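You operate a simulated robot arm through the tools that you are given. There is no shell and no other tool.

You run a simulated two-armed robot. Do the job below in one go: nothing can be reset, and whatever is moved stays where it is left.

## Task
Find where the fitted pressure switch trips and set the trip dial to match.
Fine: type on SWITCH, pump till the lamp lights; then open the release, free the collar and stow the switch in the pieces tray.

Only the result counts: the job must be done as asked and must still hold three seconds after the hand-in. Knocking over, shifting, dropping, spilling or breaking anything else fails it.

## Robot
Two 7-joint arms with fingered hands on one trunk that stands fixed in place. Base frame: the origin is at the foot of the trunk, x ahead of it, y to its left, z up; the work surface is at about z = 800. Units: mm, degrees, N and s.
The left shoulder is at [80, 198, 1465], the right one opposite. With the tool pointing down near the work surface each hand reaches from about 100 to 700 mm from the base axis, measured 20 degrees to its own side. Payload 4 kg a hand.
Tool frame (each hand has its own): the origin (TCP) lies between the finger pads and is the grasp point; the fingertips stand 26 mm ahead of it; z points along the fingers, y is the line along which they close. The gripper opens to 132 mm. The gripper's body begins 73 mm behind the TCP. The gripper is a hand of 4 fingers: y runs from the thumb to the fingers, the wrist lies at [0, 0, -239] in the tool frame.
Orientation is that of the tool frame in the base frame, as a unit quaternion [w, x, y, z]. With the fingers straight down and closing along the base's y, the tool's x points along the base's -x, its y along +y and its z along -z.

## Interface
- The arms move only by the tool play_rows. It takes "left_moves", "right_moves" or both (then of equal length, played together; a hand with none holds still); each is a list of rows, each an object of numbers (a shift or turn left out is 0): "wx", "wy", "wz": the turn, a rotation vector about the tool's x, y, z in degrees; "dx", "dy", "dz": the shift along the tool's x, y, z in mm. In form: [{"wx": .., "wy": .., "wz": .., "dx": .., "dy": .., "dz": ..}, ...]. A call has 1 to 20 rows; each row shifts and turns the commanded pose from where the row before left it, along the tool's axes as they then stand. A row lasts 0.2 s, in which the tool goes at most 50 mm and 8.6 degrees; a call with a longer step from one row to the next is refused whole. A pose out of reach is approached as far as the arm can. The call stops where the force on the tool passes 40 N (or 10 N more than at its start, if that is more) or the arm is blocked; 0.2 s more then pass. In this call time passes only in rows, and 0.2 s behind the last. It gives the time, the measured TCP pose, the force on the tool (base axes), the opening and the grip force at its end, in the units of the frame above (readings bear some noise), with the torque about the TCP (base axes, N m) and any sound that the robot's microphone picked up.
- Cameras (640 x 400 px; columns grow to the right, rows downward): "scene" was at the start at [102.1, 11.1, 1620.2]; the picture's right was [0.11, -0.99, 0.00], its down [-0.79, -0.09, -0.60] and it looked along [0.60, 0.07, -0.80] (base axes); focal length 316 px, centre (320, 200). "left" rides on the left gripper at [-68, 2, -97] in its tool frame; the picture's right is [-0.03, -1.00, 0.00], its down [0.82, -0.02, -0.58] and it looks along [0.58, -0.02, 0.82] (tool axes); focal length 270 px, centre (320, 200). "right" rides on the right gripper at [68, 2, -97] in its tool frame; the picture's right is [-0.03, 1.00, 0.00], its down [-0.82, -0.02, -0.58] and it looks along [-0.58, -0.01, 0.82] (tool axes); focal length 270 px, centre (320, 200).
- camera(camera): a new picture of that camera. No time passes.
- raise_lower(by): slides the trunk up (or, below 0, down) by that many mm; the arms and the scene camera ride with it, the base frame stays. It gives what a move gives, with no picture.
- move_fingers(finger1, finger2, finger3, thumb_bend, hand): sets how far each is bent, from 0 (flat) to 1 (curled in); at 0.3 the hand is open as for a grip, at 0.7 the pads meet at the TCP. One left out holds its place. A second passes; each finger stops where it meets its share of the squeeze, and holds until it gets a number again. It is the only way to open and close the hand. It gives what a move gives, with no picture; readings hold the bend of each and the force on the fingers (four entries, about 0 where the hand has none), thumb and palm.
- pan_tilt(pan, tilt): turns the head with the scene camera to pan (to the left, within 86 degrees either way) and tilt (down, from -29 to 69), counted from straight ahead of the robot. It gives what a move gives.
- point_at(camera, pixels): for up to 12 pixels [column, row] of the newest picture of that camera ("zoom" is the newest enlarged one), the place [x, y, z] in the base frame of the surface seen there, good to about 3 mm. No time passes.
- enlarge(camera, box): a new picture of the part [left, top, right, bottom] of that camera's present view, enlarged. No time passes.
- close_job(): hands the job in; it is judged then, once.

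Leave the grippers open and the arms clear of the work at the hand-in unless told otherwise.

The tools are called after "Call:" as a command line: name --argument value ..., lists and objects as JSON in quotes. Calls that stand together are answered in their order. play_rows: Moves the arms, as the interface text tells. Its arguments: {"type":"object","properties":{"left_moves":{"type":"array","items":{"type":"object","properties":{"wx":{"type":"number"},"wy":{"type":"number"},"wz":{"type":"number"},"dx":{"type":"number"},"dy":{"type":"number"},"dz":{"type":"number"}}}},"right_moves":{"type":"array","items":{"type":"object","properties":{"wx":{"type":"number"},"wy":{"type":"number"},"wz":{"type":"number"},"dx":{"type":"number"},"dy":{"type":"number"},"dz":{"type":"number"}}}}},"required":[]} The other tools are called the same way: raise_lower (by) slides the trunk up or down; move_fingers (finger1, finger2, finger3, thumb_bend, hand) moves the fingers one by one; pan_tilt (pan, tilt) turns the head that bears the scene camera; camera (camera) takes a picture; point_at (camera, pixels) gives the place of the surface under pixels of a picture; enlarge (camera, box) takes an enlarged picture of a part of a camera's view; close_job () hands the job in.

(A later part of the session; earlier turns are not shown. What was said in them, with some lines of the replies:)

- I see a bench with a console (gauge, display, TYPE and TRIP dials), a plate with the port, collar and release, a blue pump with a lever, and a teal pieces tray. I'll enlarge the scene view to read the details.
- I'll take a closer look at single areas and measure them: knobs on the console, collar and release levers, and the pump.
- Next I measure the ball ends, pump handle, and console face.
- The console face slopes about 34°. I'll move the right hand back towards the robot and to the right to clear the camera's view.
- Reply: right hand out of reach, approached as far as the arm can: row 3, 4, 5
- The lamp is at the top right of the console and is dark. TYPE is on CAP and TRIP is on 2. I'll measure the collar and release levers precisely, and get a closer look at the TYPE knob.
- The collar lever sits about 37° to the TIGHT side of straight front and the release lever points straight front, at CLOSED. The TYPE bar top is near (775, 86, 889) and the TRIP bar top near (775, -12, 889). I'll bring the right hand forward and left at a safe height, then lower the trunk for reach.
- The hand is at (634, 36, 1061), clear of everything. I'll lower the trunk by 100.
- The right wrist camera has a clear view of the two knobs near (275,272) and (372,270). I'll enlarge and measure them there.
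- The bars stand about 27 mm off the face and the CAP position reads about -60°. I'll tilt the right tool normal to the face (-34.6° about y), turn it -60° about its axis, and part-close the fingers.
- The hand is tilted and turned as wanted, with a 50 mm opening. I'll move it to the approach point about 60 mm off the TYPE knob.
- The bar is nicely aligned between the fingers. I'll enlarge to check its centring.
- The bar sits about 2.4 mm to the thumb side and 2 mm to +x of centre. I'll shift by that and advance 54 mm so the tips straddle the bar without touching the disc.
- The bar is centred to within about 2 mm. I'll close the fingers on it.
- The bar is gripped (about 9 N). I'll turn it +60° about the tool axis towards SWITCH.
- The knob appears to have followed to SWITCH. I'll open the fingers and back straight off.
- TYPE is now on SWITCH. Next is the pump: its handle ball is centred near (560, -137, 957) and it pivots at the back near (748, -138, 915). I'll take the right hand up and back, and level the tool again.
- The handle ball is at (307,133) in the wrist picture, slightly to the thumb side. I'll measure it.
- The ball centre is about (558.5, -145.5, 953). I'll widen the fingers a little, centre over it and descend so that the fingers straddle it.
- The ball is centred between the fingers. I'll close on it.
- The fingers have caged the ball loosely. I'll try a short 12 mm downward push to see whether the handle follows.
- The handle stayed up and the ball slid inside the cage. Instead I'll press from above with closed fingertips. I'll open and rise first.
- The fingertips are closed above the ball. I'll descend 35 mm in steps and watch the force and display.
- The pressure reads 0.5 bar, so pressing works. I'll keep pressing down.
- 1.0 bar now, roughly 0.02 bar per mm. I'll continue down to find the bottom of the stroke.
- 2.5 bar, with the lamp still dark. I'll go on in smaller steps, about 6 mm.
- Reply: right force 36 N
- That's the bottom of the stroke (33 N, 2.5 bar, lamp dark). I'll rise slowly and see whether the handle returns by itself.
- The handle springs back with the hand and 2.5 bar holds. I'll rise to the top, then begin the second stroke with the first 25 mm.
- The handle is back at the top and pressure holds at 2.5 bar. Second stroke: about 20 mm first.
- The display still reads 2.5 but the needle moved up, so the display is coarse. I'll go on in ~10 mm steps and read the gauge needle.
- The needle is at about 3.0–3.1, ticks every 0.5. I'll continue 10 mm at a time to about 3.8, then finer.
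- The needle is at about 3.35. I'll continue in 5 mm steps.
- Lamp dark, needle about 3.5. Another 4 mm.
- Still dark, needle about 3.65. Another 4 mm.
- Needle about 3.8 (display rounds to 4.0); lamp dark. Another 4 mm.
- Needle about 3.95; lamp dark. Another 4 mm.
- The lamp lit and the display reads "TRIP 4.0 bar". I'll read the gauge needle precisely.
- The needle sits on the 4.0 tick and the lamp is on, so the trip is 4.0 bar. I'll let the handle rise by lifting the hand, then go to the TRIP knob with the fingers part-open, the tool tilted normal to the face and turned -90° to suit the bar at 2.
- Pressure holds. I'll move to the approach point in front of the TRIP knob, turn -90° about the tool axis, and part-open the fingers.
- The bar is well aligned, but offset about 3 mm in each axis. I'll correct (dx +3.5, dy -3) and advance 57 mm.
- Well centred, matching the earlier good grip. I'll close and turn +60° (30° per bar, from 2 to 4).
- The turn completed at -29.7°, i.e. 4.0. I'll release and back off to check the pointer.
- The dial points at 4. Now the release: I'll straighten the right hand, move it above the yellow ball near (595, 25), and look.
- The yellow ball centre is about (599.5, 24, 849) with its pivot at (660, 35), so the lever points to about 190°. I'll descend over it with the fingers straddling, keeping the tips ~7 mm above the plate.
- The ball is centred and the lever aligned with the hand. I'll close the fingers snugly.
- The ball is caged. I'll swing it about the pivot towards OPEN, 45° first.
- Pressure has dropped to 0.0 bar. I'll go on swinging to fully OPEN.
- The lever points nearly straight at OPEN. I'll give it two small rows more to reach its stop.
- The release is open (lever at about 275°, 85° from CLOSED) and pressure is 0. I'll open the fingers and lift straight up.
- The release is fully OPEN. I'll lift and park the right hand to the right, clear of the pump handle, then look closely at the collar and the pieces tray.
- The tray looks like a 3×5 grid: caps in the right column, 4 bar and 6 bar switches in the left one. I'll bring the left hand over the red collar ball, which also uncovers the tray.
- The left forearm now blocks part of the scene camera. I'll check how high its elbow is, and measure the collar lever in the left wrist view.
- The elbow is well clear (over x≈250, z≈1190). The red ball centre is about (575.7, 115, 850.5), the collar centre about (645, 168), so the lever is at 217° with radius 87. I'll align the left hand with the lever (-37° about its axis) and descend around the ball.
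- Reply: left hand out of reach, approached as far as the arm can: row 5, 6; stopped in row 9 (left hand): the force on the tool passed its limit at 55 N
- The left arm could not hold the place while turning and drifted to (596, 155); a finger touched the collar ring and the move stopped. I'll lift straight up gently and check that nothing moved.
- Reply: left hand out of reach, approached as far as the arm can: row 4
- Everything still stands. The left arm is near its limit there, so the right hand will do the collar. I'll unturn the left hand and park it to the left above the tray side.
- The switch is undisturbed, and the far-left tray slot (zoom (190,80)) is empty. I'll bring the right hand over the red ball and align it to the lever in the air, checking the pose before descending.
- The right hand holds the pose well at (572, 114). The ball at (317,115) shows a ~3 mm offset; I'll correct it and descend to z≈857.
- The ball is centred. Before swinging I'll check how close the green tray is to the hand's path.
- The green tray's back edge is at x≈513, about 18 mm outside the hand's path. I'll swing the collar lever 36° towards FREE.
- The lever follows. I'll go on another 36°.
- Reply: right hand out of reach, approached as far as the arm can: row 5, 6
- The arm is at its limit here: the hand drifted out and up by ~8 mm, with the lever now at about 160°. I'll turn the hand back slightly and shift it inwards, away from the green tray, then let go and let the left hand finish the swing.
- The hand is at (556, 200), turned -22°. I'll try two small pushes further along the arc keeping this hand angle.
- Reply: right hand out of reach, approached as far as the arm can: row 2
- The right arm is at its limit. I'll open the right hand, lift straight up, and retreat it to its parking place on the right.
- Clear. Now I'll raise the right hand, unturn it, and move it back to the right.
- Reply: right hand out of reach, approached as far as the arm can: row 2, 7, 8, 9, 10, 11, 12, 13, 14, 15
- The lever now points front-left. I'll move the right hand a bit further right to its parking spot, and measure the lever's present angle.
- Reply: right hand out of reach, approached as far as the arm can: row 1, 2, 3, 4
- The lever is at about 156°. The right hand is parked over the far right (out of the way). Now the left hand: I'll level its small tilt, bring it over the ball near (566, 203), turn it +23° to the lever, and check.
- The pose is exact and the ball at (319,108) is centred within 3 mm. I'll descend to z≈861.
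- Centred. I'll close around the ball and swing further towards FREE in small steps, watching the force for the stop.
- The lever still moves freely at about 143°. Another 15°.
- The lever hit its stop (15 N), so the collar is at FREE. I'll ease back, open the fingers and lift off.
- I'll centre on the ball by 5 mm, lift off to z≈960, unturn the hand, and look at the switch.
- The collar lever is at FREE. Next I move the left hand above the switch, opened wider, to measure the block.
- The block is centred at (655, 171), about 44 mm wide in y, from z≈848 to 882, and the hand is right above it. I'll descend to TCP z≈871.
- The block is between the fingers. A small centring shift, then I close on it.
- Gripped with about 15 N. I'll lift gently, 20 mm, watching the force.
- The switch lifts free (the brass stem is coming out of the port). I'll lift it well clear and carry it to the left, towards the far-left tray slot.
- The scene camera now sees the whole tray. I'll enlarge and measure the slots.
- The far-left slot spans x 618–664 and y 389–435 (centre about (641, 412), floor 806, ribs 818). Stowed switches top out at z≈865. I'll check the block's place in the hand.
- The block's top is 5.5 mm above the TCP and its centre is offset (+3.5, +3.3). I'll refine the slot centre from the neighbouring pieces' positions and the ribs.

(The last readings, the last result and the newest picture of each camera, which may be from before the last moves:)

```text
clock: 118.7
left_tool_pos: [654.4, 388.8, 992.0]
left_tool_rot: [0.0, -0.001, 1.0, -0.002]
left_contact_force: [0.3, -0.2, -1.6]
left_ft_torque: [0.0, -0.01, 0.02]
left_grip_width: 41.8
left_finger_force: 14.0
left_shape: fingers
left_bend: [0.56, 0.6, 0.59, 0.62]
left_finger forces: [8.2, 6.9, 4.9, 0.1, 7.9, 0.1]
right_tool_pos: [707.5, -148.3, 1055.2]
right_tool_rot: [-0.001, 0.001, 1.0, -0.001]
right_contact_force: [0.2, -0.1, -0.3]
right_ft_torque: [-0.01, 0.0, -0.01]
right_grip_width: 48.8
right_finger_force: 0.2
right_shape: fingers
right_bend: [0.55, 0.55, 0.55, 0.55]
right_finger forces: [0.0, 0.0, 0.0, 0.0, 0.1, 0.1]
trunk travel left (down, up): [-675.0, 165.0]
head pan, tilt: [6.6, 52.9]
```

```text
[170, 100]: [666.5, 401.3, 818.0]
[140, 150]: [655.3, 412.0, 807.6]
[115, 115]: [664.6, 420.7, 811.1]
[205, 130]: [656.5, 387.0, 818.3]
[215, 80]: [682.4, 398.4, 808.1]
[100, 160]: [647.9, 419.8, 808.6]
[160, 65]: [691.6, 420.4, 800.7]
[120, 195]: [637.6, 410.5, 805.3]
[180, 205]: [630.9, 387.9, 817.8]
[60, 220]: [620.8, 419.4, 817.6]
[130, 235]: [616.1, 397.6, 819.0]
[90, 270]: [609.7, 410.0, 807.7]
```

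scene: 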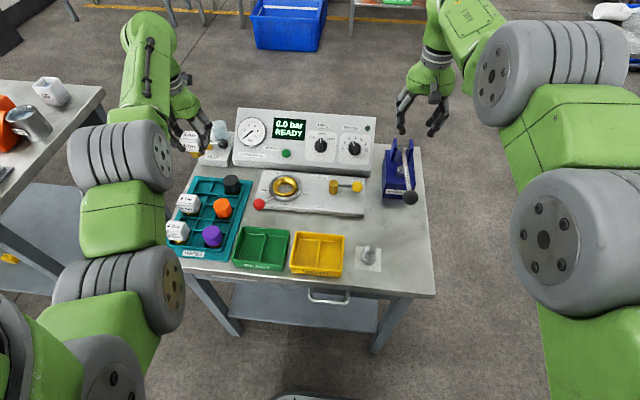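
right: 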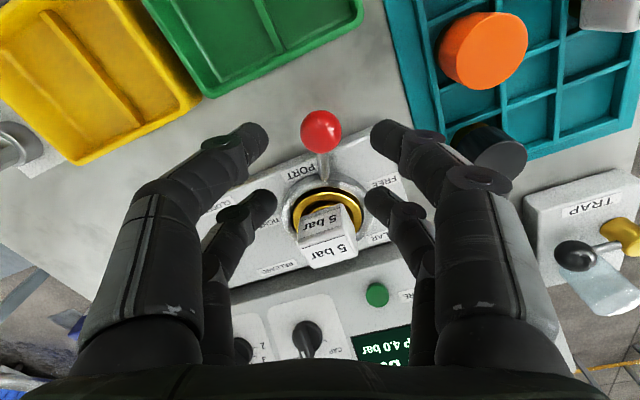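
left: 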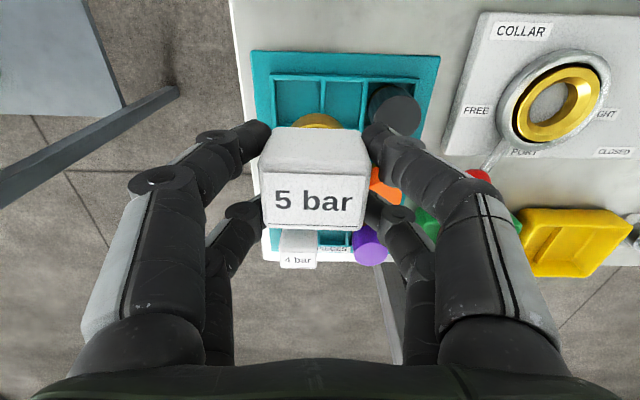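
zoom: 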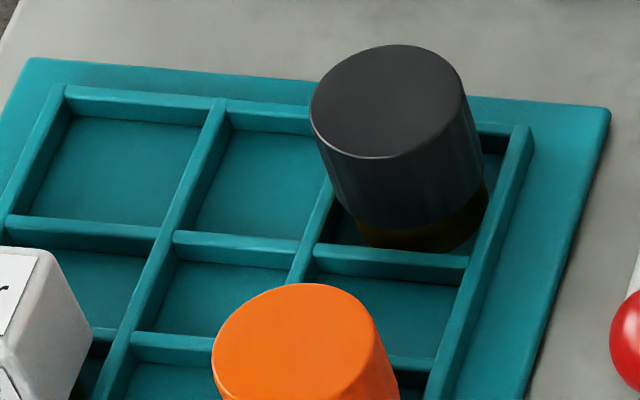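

The slot centre refines to about (643, 411.5). I'll move above it and lower to a hover where the stem bottom is ~30 mm above the ribs.

Call:
play_rows --left_moves '[{"dx": 15, "dy": 19.4}, {"dz": 25}, {"dz": 25}, {"dz": 25}, {"dz": 12}, {"dz": 0}]'

Call:
camera --camera "left"

Call:
point_at --camera "left" --pixels '[[315, 200], [268, 200], [360, 200], [315, 180], [315, 222], [315, 150], [315, 132], [318, 110]]'

Call:
enlarge --camera "scene" --box '[175, 130, 255, 210]'

```text
clock: 120.1
left_tool_pos: [638.0, 408.5, 904.6]
left_tool_rot: [0.0, 0.0, 1.0, -0.002]
left_contact_force: [0.3, -0.5, -1.8]
left_ft_torque: [0.0, 0.02, 0.01]
left_grip_width: 41.7
left_finger_force: 13.8
left_shape: fingers
left_bend: [0.56, 0.6, 0.59, 0.62]
left_finger forces: [8.2, 6.7, 4.8, 0.0, 7.9, 0.0]
right_tool_pos: [707.5, -148.3, 1054.9]
right_tool_rot: [-0.002, 0.001, 1.0, -0.003]
right_contact_force: [0.8, 0.1, -0.6]
right_ft_torque: [0.01, 0.03, -0.03]
right_grip_width: 48.7
right_finger_force: 0.2
right_shape: fingers
right_bend: [0.55, 0.55, 0.55, 0.55]
right_finger forces: [0.0, 0.0, 0.0, 0.0, 0.2, 0.1]
trunk travel left (down, up): [-675.0, 165.0]
head pan, tilt: [6.6, 52.9]
```

```text
taken
```

left: 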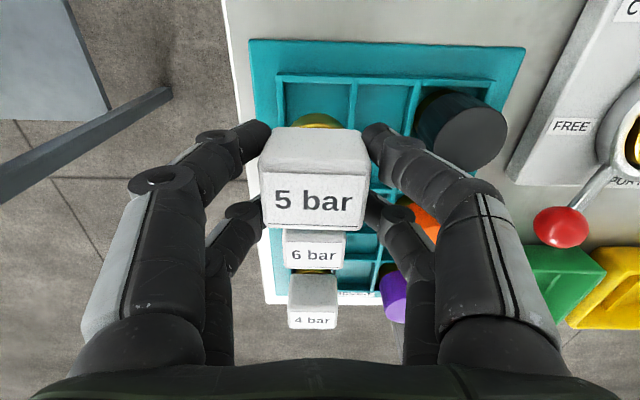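

```text
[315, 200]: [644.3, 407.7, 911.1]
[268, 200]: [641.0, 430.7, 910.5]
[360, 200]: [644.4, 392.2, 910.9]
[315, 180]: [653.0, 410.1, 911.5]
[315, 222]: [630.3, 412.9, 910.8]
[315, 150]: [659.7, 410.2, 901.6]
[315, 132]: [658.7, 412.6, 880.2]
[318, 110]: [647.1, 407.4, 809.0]
```

```text
5.00 times, centred on (215, 170) of scene
```

zoom: 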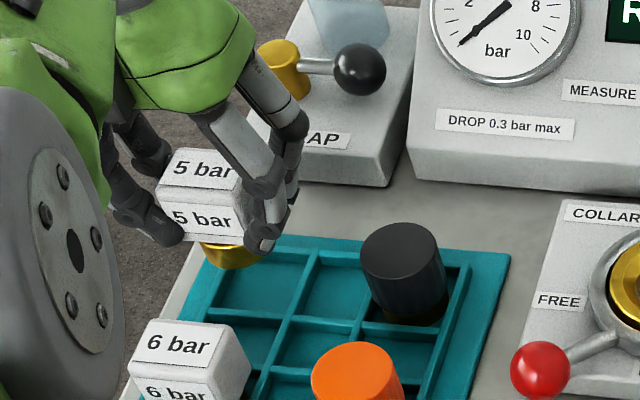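

The block centre is at (641.7, 411), within ~1.5 mm of the slot centre, and the brass lies between the ribs in the wrist view. I'll shift +1.3 mm in x and lower slowly.

Call:
play_rows --left_moves '[{"dx": -1.3, "dz": 8}, {"dz": 8}, {"dz": 8}, {"dz": 6}, {"dz": 0}]'

Call:
enlarge --camera "left" --box '[240, 60, 400, 160]'

Call:
enlarge --camera "scene" --box '[185, 150, 249, 206]'

```text
clock: 121.3
left_tool_pos: [638.5, 408.5, 875.3]
left_tool_rot: [0.0, 0.0, 1.0, -0.002]
left_contact_force: [0.5, 1.0, -1.5]
left_ft_torque: [-0.01, -0.02, 0.01]
left_grip_width: 41.7
left_finger_force: 13.1
left_shape: fingers
left_bend: [0.56, 0.6, 0.59, 0.62]
left_finger forces: [8.3, 6.7, 4.7, 0.0, 7.9, 0.0]
right_tool_pos: [709.1, -147.7, 1054.7]
right_tool_rot: [-0.002, 0.001, 1.0, -0.002]
right_contact_force: [-0.2, -1.0, 0.3]
right_ft_torque: [-0.01, -0.01, 0.01]
right_grip_width: 48.7
right_finger_force: 0.1
right_shape: fingers
right_bend: [0.55, 0.55, 0.55, 0.55]
right_finger forces: [0.0, 0.1, 0.1, 0.0, 0.0, 0.0]
trunk travel left (down, up): [-675.0, 165.0]
head pan, tilt: [6.6, 52.9]
```

```text
4.00 times, centred on (320, 110) of left
```

zoom: 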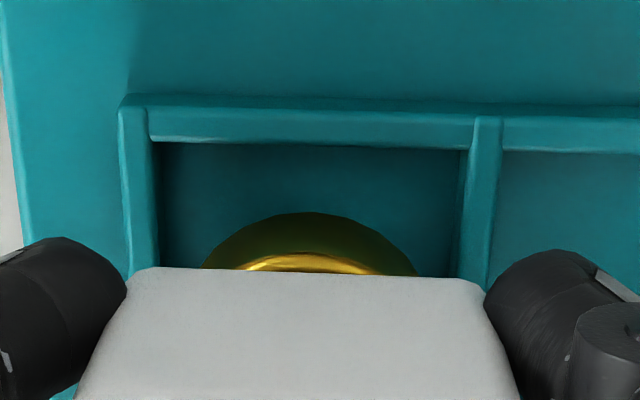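

```text
7.14 times, centred on (217, 178) of scene
```

zoom: 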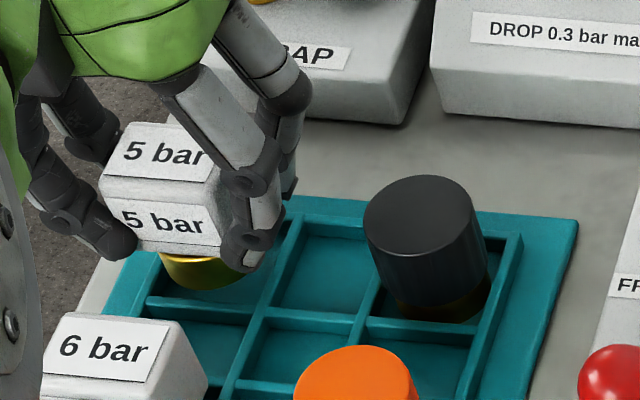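

The brass stem is centred between the ribs. I'll lower the last ~16 mm in small steps.

Call:
play_rows --left_moves '[{"dz": 4}, {"dz": 4}, {"dz": 3}, {"dz": 3}, {"dz": 0}]'

Call:
enlarge --camera "scene" --box '[185, 150, 249, 206]'

```text
clock: 122.5
left_tool_pos: [639.4, 409.1, 859.1]
left_tool_rot: [0.0, -0.001, 1.0, -0.003]
left_contact_force: [-0.5, 0.3, -2.1]
left_ft_torque: [0.02, -0.02, 0.0]
left_grip_width: 42.0
left_finger_force: 14.0
left_shape: fingers
left_bend: [0.56, 0.6, 0.6, 0.62]
left_finger forces: [8.3, 6.8, 5.0, 0.1, 8.0, 0.0]
right_tool_pos: [707.7, -148.6, 1055.0]
right_tool_rot: [-0.002, 0.001, 1.0, -0.002]
right_contact_force: [-0.2, -0.5, 0.0]
right_ft_torque: [0.02, 0.02, 0.01]
right_grip_width: 48.8
right_finger_force: 0.0
right_shape: fingers
right_bend: [0.55, 0.55, 0.55, 0.55]
right_finger forces: [0.0, 0.0, 0.0, 0.0, 0.0, 0.1]
trunk travel left (down, up): [-675.0, 165.0]
head pan, tilt: [6.6, 52.9]
```

```text
7.14 times, centred on (217, 178) of scene
```

zoom: 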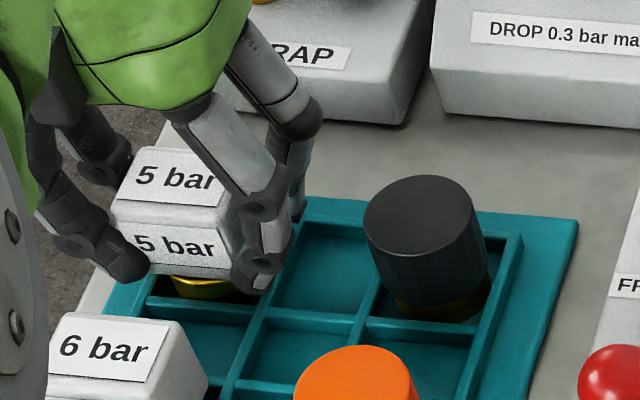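

No contact yet. I'll go down in 1.5 mm steps until the force changes.

Call:
play_rows --left_moves '[{"dz": 1.5}, {"dz": 1.5}, {"dz": 0}]'

```text
clock: 123.3
left_tool_pos: [639.1, 409.4, 859.4]
left_tool_rot: [0.001, 0.0, 1.0, -0.001]
left_contact_force: [-0.1, 1.0, 4.8]
left_ft_torque: [0.12, -0.04, -0.01]
left_grip_width: 41.7
left_finger_force: 14.5
left_shape: fingers
left_bend: [0.56, 0.6, 0.6, 0.62]
left_finger forces: [8.2, 7.3, 5.1, 0.1, 8.4, 0.0]
right_tool_pos: [707.1, -147.6, 1056.4]
right_tool_rot: [-0.001, 0.001, 1.0, -0.001]
right_contact_force: [0.7, -0.2, -0.2]
right_ft_torque: [0.01, 0.01, 0.02]
right_grip_width: 48.6
right_finger_force: 0.1
right_shape: fingers
right_bend: [0.55, 0.55, 0.55, 0.55]
right_finger forces: [0.1, 0.0, 0.1, 0.0, 0.1, 0.1]
trunk travel left (down, up): [-675.0, 165.0]
head pan, tilt: [6.6, 52.9]
```

It touched down (force now +4.8 N, z as expected for the floor). I'll open the fingers.

Call:
move_fingers --hand "left" --finger1 0.48 --finger2 0.48 --finger3 0.48 --thumb_bend 0.48

Call:
camera --camera "left"

Call:
enlarge --camera "scene" --box '[185, 150, 249, 206]'

```text
clock: 124.3
left_tool_pos: [640.9, 409.6, 857.3]
left_tool_rot: [0.0, 0.0, 1.0, -0.003]
left_contact_force: [0.6, 0.0, 0.5]
left_ft_torque: [0.02, 0.01, -0.01]
left_grip_width: 72.0
left_finger_force: 0.0
left_shape: fingers
left_bend: [0.48, 0.48, 0.48, 0.48]
left_finger forces: [0.1, 0.1, 0.1, 0.0, 0.0, 0.0]
right_tool_pos: [706.7, -147.9, 1055.0]
right_tool_rot: [-0.001, 0.001, 1.0, -0.001]
right_contact_force: [-0.1, 0.5, -0.8]
right_ft_torque: [-0.05, 0.01, -0.02]
right_grip_width: 48.7
right_finger_force: 0.2
right_shape: fingers
right_bend: [0.55, 0.55, 0.55, 0.55]
right_finger forces: [0.0, 0.0, 0.0, 0.0, 0.0, 0.0]
trunk travel left (down, up): [-675.0, 165.0]
head pan, tilt: [6.6, 52.9]
```

```text
taken
```

left: 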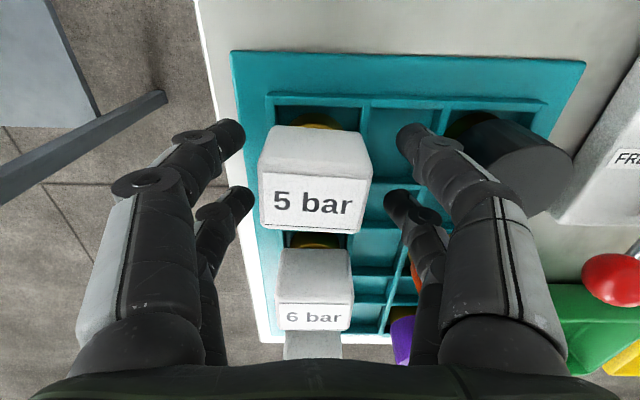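

```text
7.14 times, centred on (217, 178) of scene
```

zoom: 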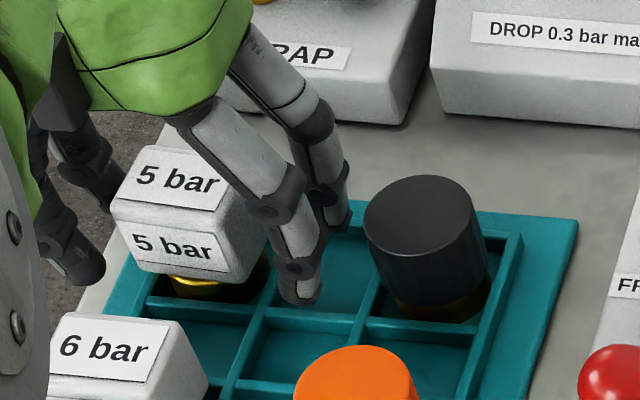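

The switch stands in the slot. I'll lift the left hand straight up, then move it away to the left and back, and check the result.

Call:
play_rows --left_moves '[{"dz": -15}, {"dz": -30}, {"dz": -40}, {"dz": -40}, {"dz": -35}, {"dx": 30, "dy": 15}, {"dx": 35, "dy": 15}, {"dx": 35, "dy": 10}, {"dx": 30, "dy": 10}, {"dz": 0}]'

Call:
move_fingers --hand "left" --finger1 0.3 --finger2 0.3 --finger3 0.3 --thumb_bend 0.3

Call:
move_fingers --hand "right" --finger1 0.3 --finger2 0.3 --finger3 0.3 --thumb_bend 0.3

Call:
camera --camera "scene"

Call:
enlarge --camera "scene" --box '[160, 150, 288, 265]'

Call:
enlarge --camera "scene" --box '[225, 95, 385, 225]'

```text
clock: 126.5
left_tool_pos: [509.5, 459.9, 1015.4]
left_tool_rot: [0.0, 0.0, 1.0, -0.002]
left_contact_force: [0.5, 0.1, 0.0]
left_ft_torque: [-0.02, -0.03, 0.01]
left_grip_width: 72.3
left_finger_force: 0.1
left_shape: fingers
left_bend: [0.48, 0.48, 0.48, 0.48]
left_finger forces: [0.0, 0.1, 0.1, 0.1, 0.1, 0.1]
right_tool_pos: [708.0, -147.8, 1055.6]
right_tool_rot: [-0.001, 0.001, 1.0, -0.001]
right_contact_force: [-0.7, 0.0, -0.2]
right_ft_torque: [-0.02, -0.01, 0.02]
right_grip_width: 48.4
right_finger_force: 0.1
right_shape: fingers
right_bend: [0.55, 0.55, 0.55, 0.55]
right_finger forces: [0.0, 0.0, 0.0, 0.0, 0.0, 0.0]
trunk travel left (down, up): [-675.0, 165.0]
head pan, tilt: [6.6, 52.9]
```

```text
clock: 127.5
left_tool_pos: [510.3, 459.6, 1016.4]
left_tool_rot: [0.0, -0.001, 1.0, -0.003]
left_contact_force: [0.6, -0.6, -0.8]
left_ft_torque: [0.0, 0.02, 0.01]
left_grip_width: 132.4
left_finger_force: 0.0
left_shape: fingers
left_bend: [0.3, 0.3, 0.3, 0.3]
left_finger forces: [0.1, 0.0, 0.1, 0.1, 0.0, 0.0]
right_tool_pos: [707.6, -147.7, 1056.0]
right_tool_rot: [-0.001, 0.001, 1.0, -0.002]
right_contact_force: [1.2, 0.0, 0.4]
right_ft_torque: [0.01, -0.01, 0.0]
right_grip_width: 48.8
right_finger_force: 0.1
right_shape: fingers
right_bend: [0.55, 0.55, 0.55, 0.55]
right_finger forces: [0.0, 0.1, 0.0, 0.1, 0.0, 0.1]
trunk travel left (down, up): [-675.0, 165.0]
head pan, tilt: [6.6, 52.9]
```

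```text
clock: 128.5
left_tool_pos: [511.7, 460.7, 1017.2]
left_tool_rot: [0.0, -0.001, 1.0, -0.002]
left_contact_force: [1.0, -0.7, -0.2]
left_ft_torque: [-0.02, 0.01, 0.0]
left_grip_width: 132.3
left_finger_force: 0.0
left_shape: fingers
left_bend: [0.3, 0.3, 0.3, 0.3]
left_finger forces: [0.0, 0.0, 0.0, 0.0, 0.0, 0.0]
right_tool_pos: [708.0, -147.1, 1054.5]
right_tool_rot: [-0.002, 0.0, 1.0, -0.002]
right_contact_force: [-0.1, -0.2, 1.2]
right_ft_torque: [0.01, -0.04, 0.03]
right_grip_width: 132.2
right_finger_force: 0.1
right_shape: fingers
right_bend: [0.3, 0.3, 0.3, 0.3]
right_finger forces: [0.1, 0.0, 0.0, 0.0, 0.0, 0.1]
trunk travel left (down, up): [-675.0, 165.0]
head pan, tilt: [6.6, 52.9]
```

```text
taken
```

scene: 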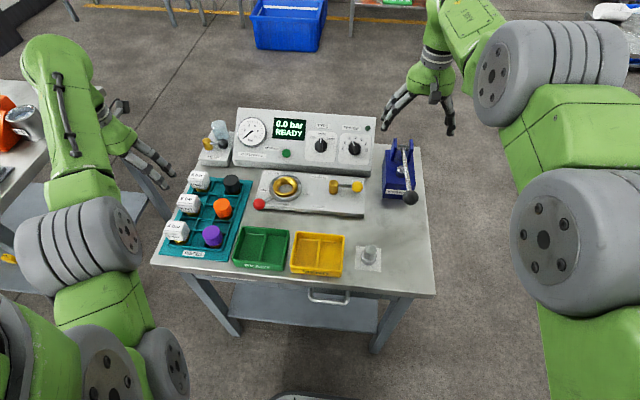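

```text
3.48 times, centred on (224, 208) of scene
```

zoom: 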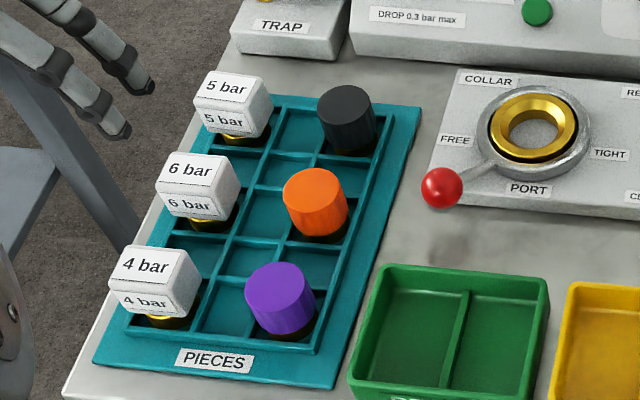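

```text
3.08 times, centred on (305, 160) of scene
```

zoom: 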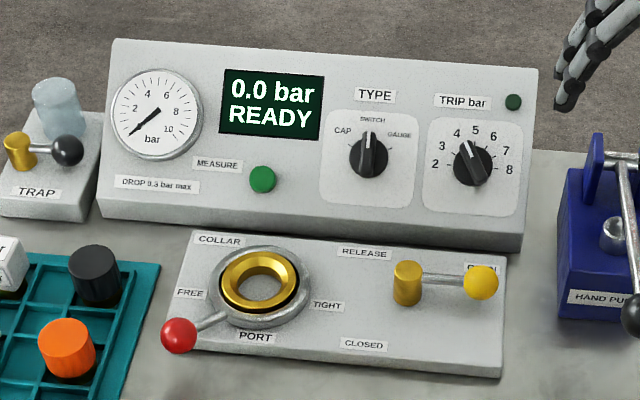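

Everything is in place: switch in its slot, release open, collar free. I'll take a last close look at the dials.

Call:
enlarge --camera "scene" --box '[302, 122, 374, 167]'

```text
8.89 times, centred on (338, 144) of scene
```

zoom: 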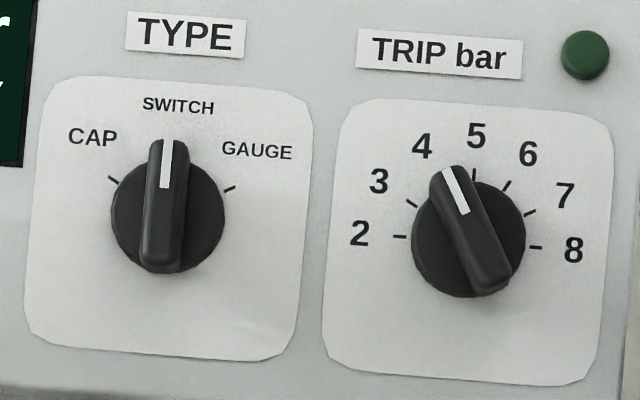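

TYPE is on SWITCH and TRIP is on 4, matching the measured trip of 4.0 bar. The lamp is off and pressure is 0. Both hands are open and clear, so I'm handing the job in.

Call:
close_job

```text
The job is handed in.
```

The fitted "5 bar" switch actually trips at 4.0 bar, and the trip dial is now set to 4. I've handed the job in; no verdict came back with the hand-in.

- **Trip point:** with TYPE on SWITCH, the lamp was dark at about 3.95 bar. It lit on the next 4 mm of pump travel, with the gauge at 4.0 and the display reading "TRIP 4.0 bar".
- **Release and collar:** the release is open, the pressure is at 0, and the collar lever is at its FREE stop.
- **Switch:** it sits in the far-left slot of the pieces tray, in line with the 6 bar and 4 bar switches.
- **One contact on the way:** while reaching for the collar lever, a left finger pressed on the collar ring and the move stopped itself at 55 N. I looked afterwards and nothing had shifted.

Both hands are open and clear of the work.
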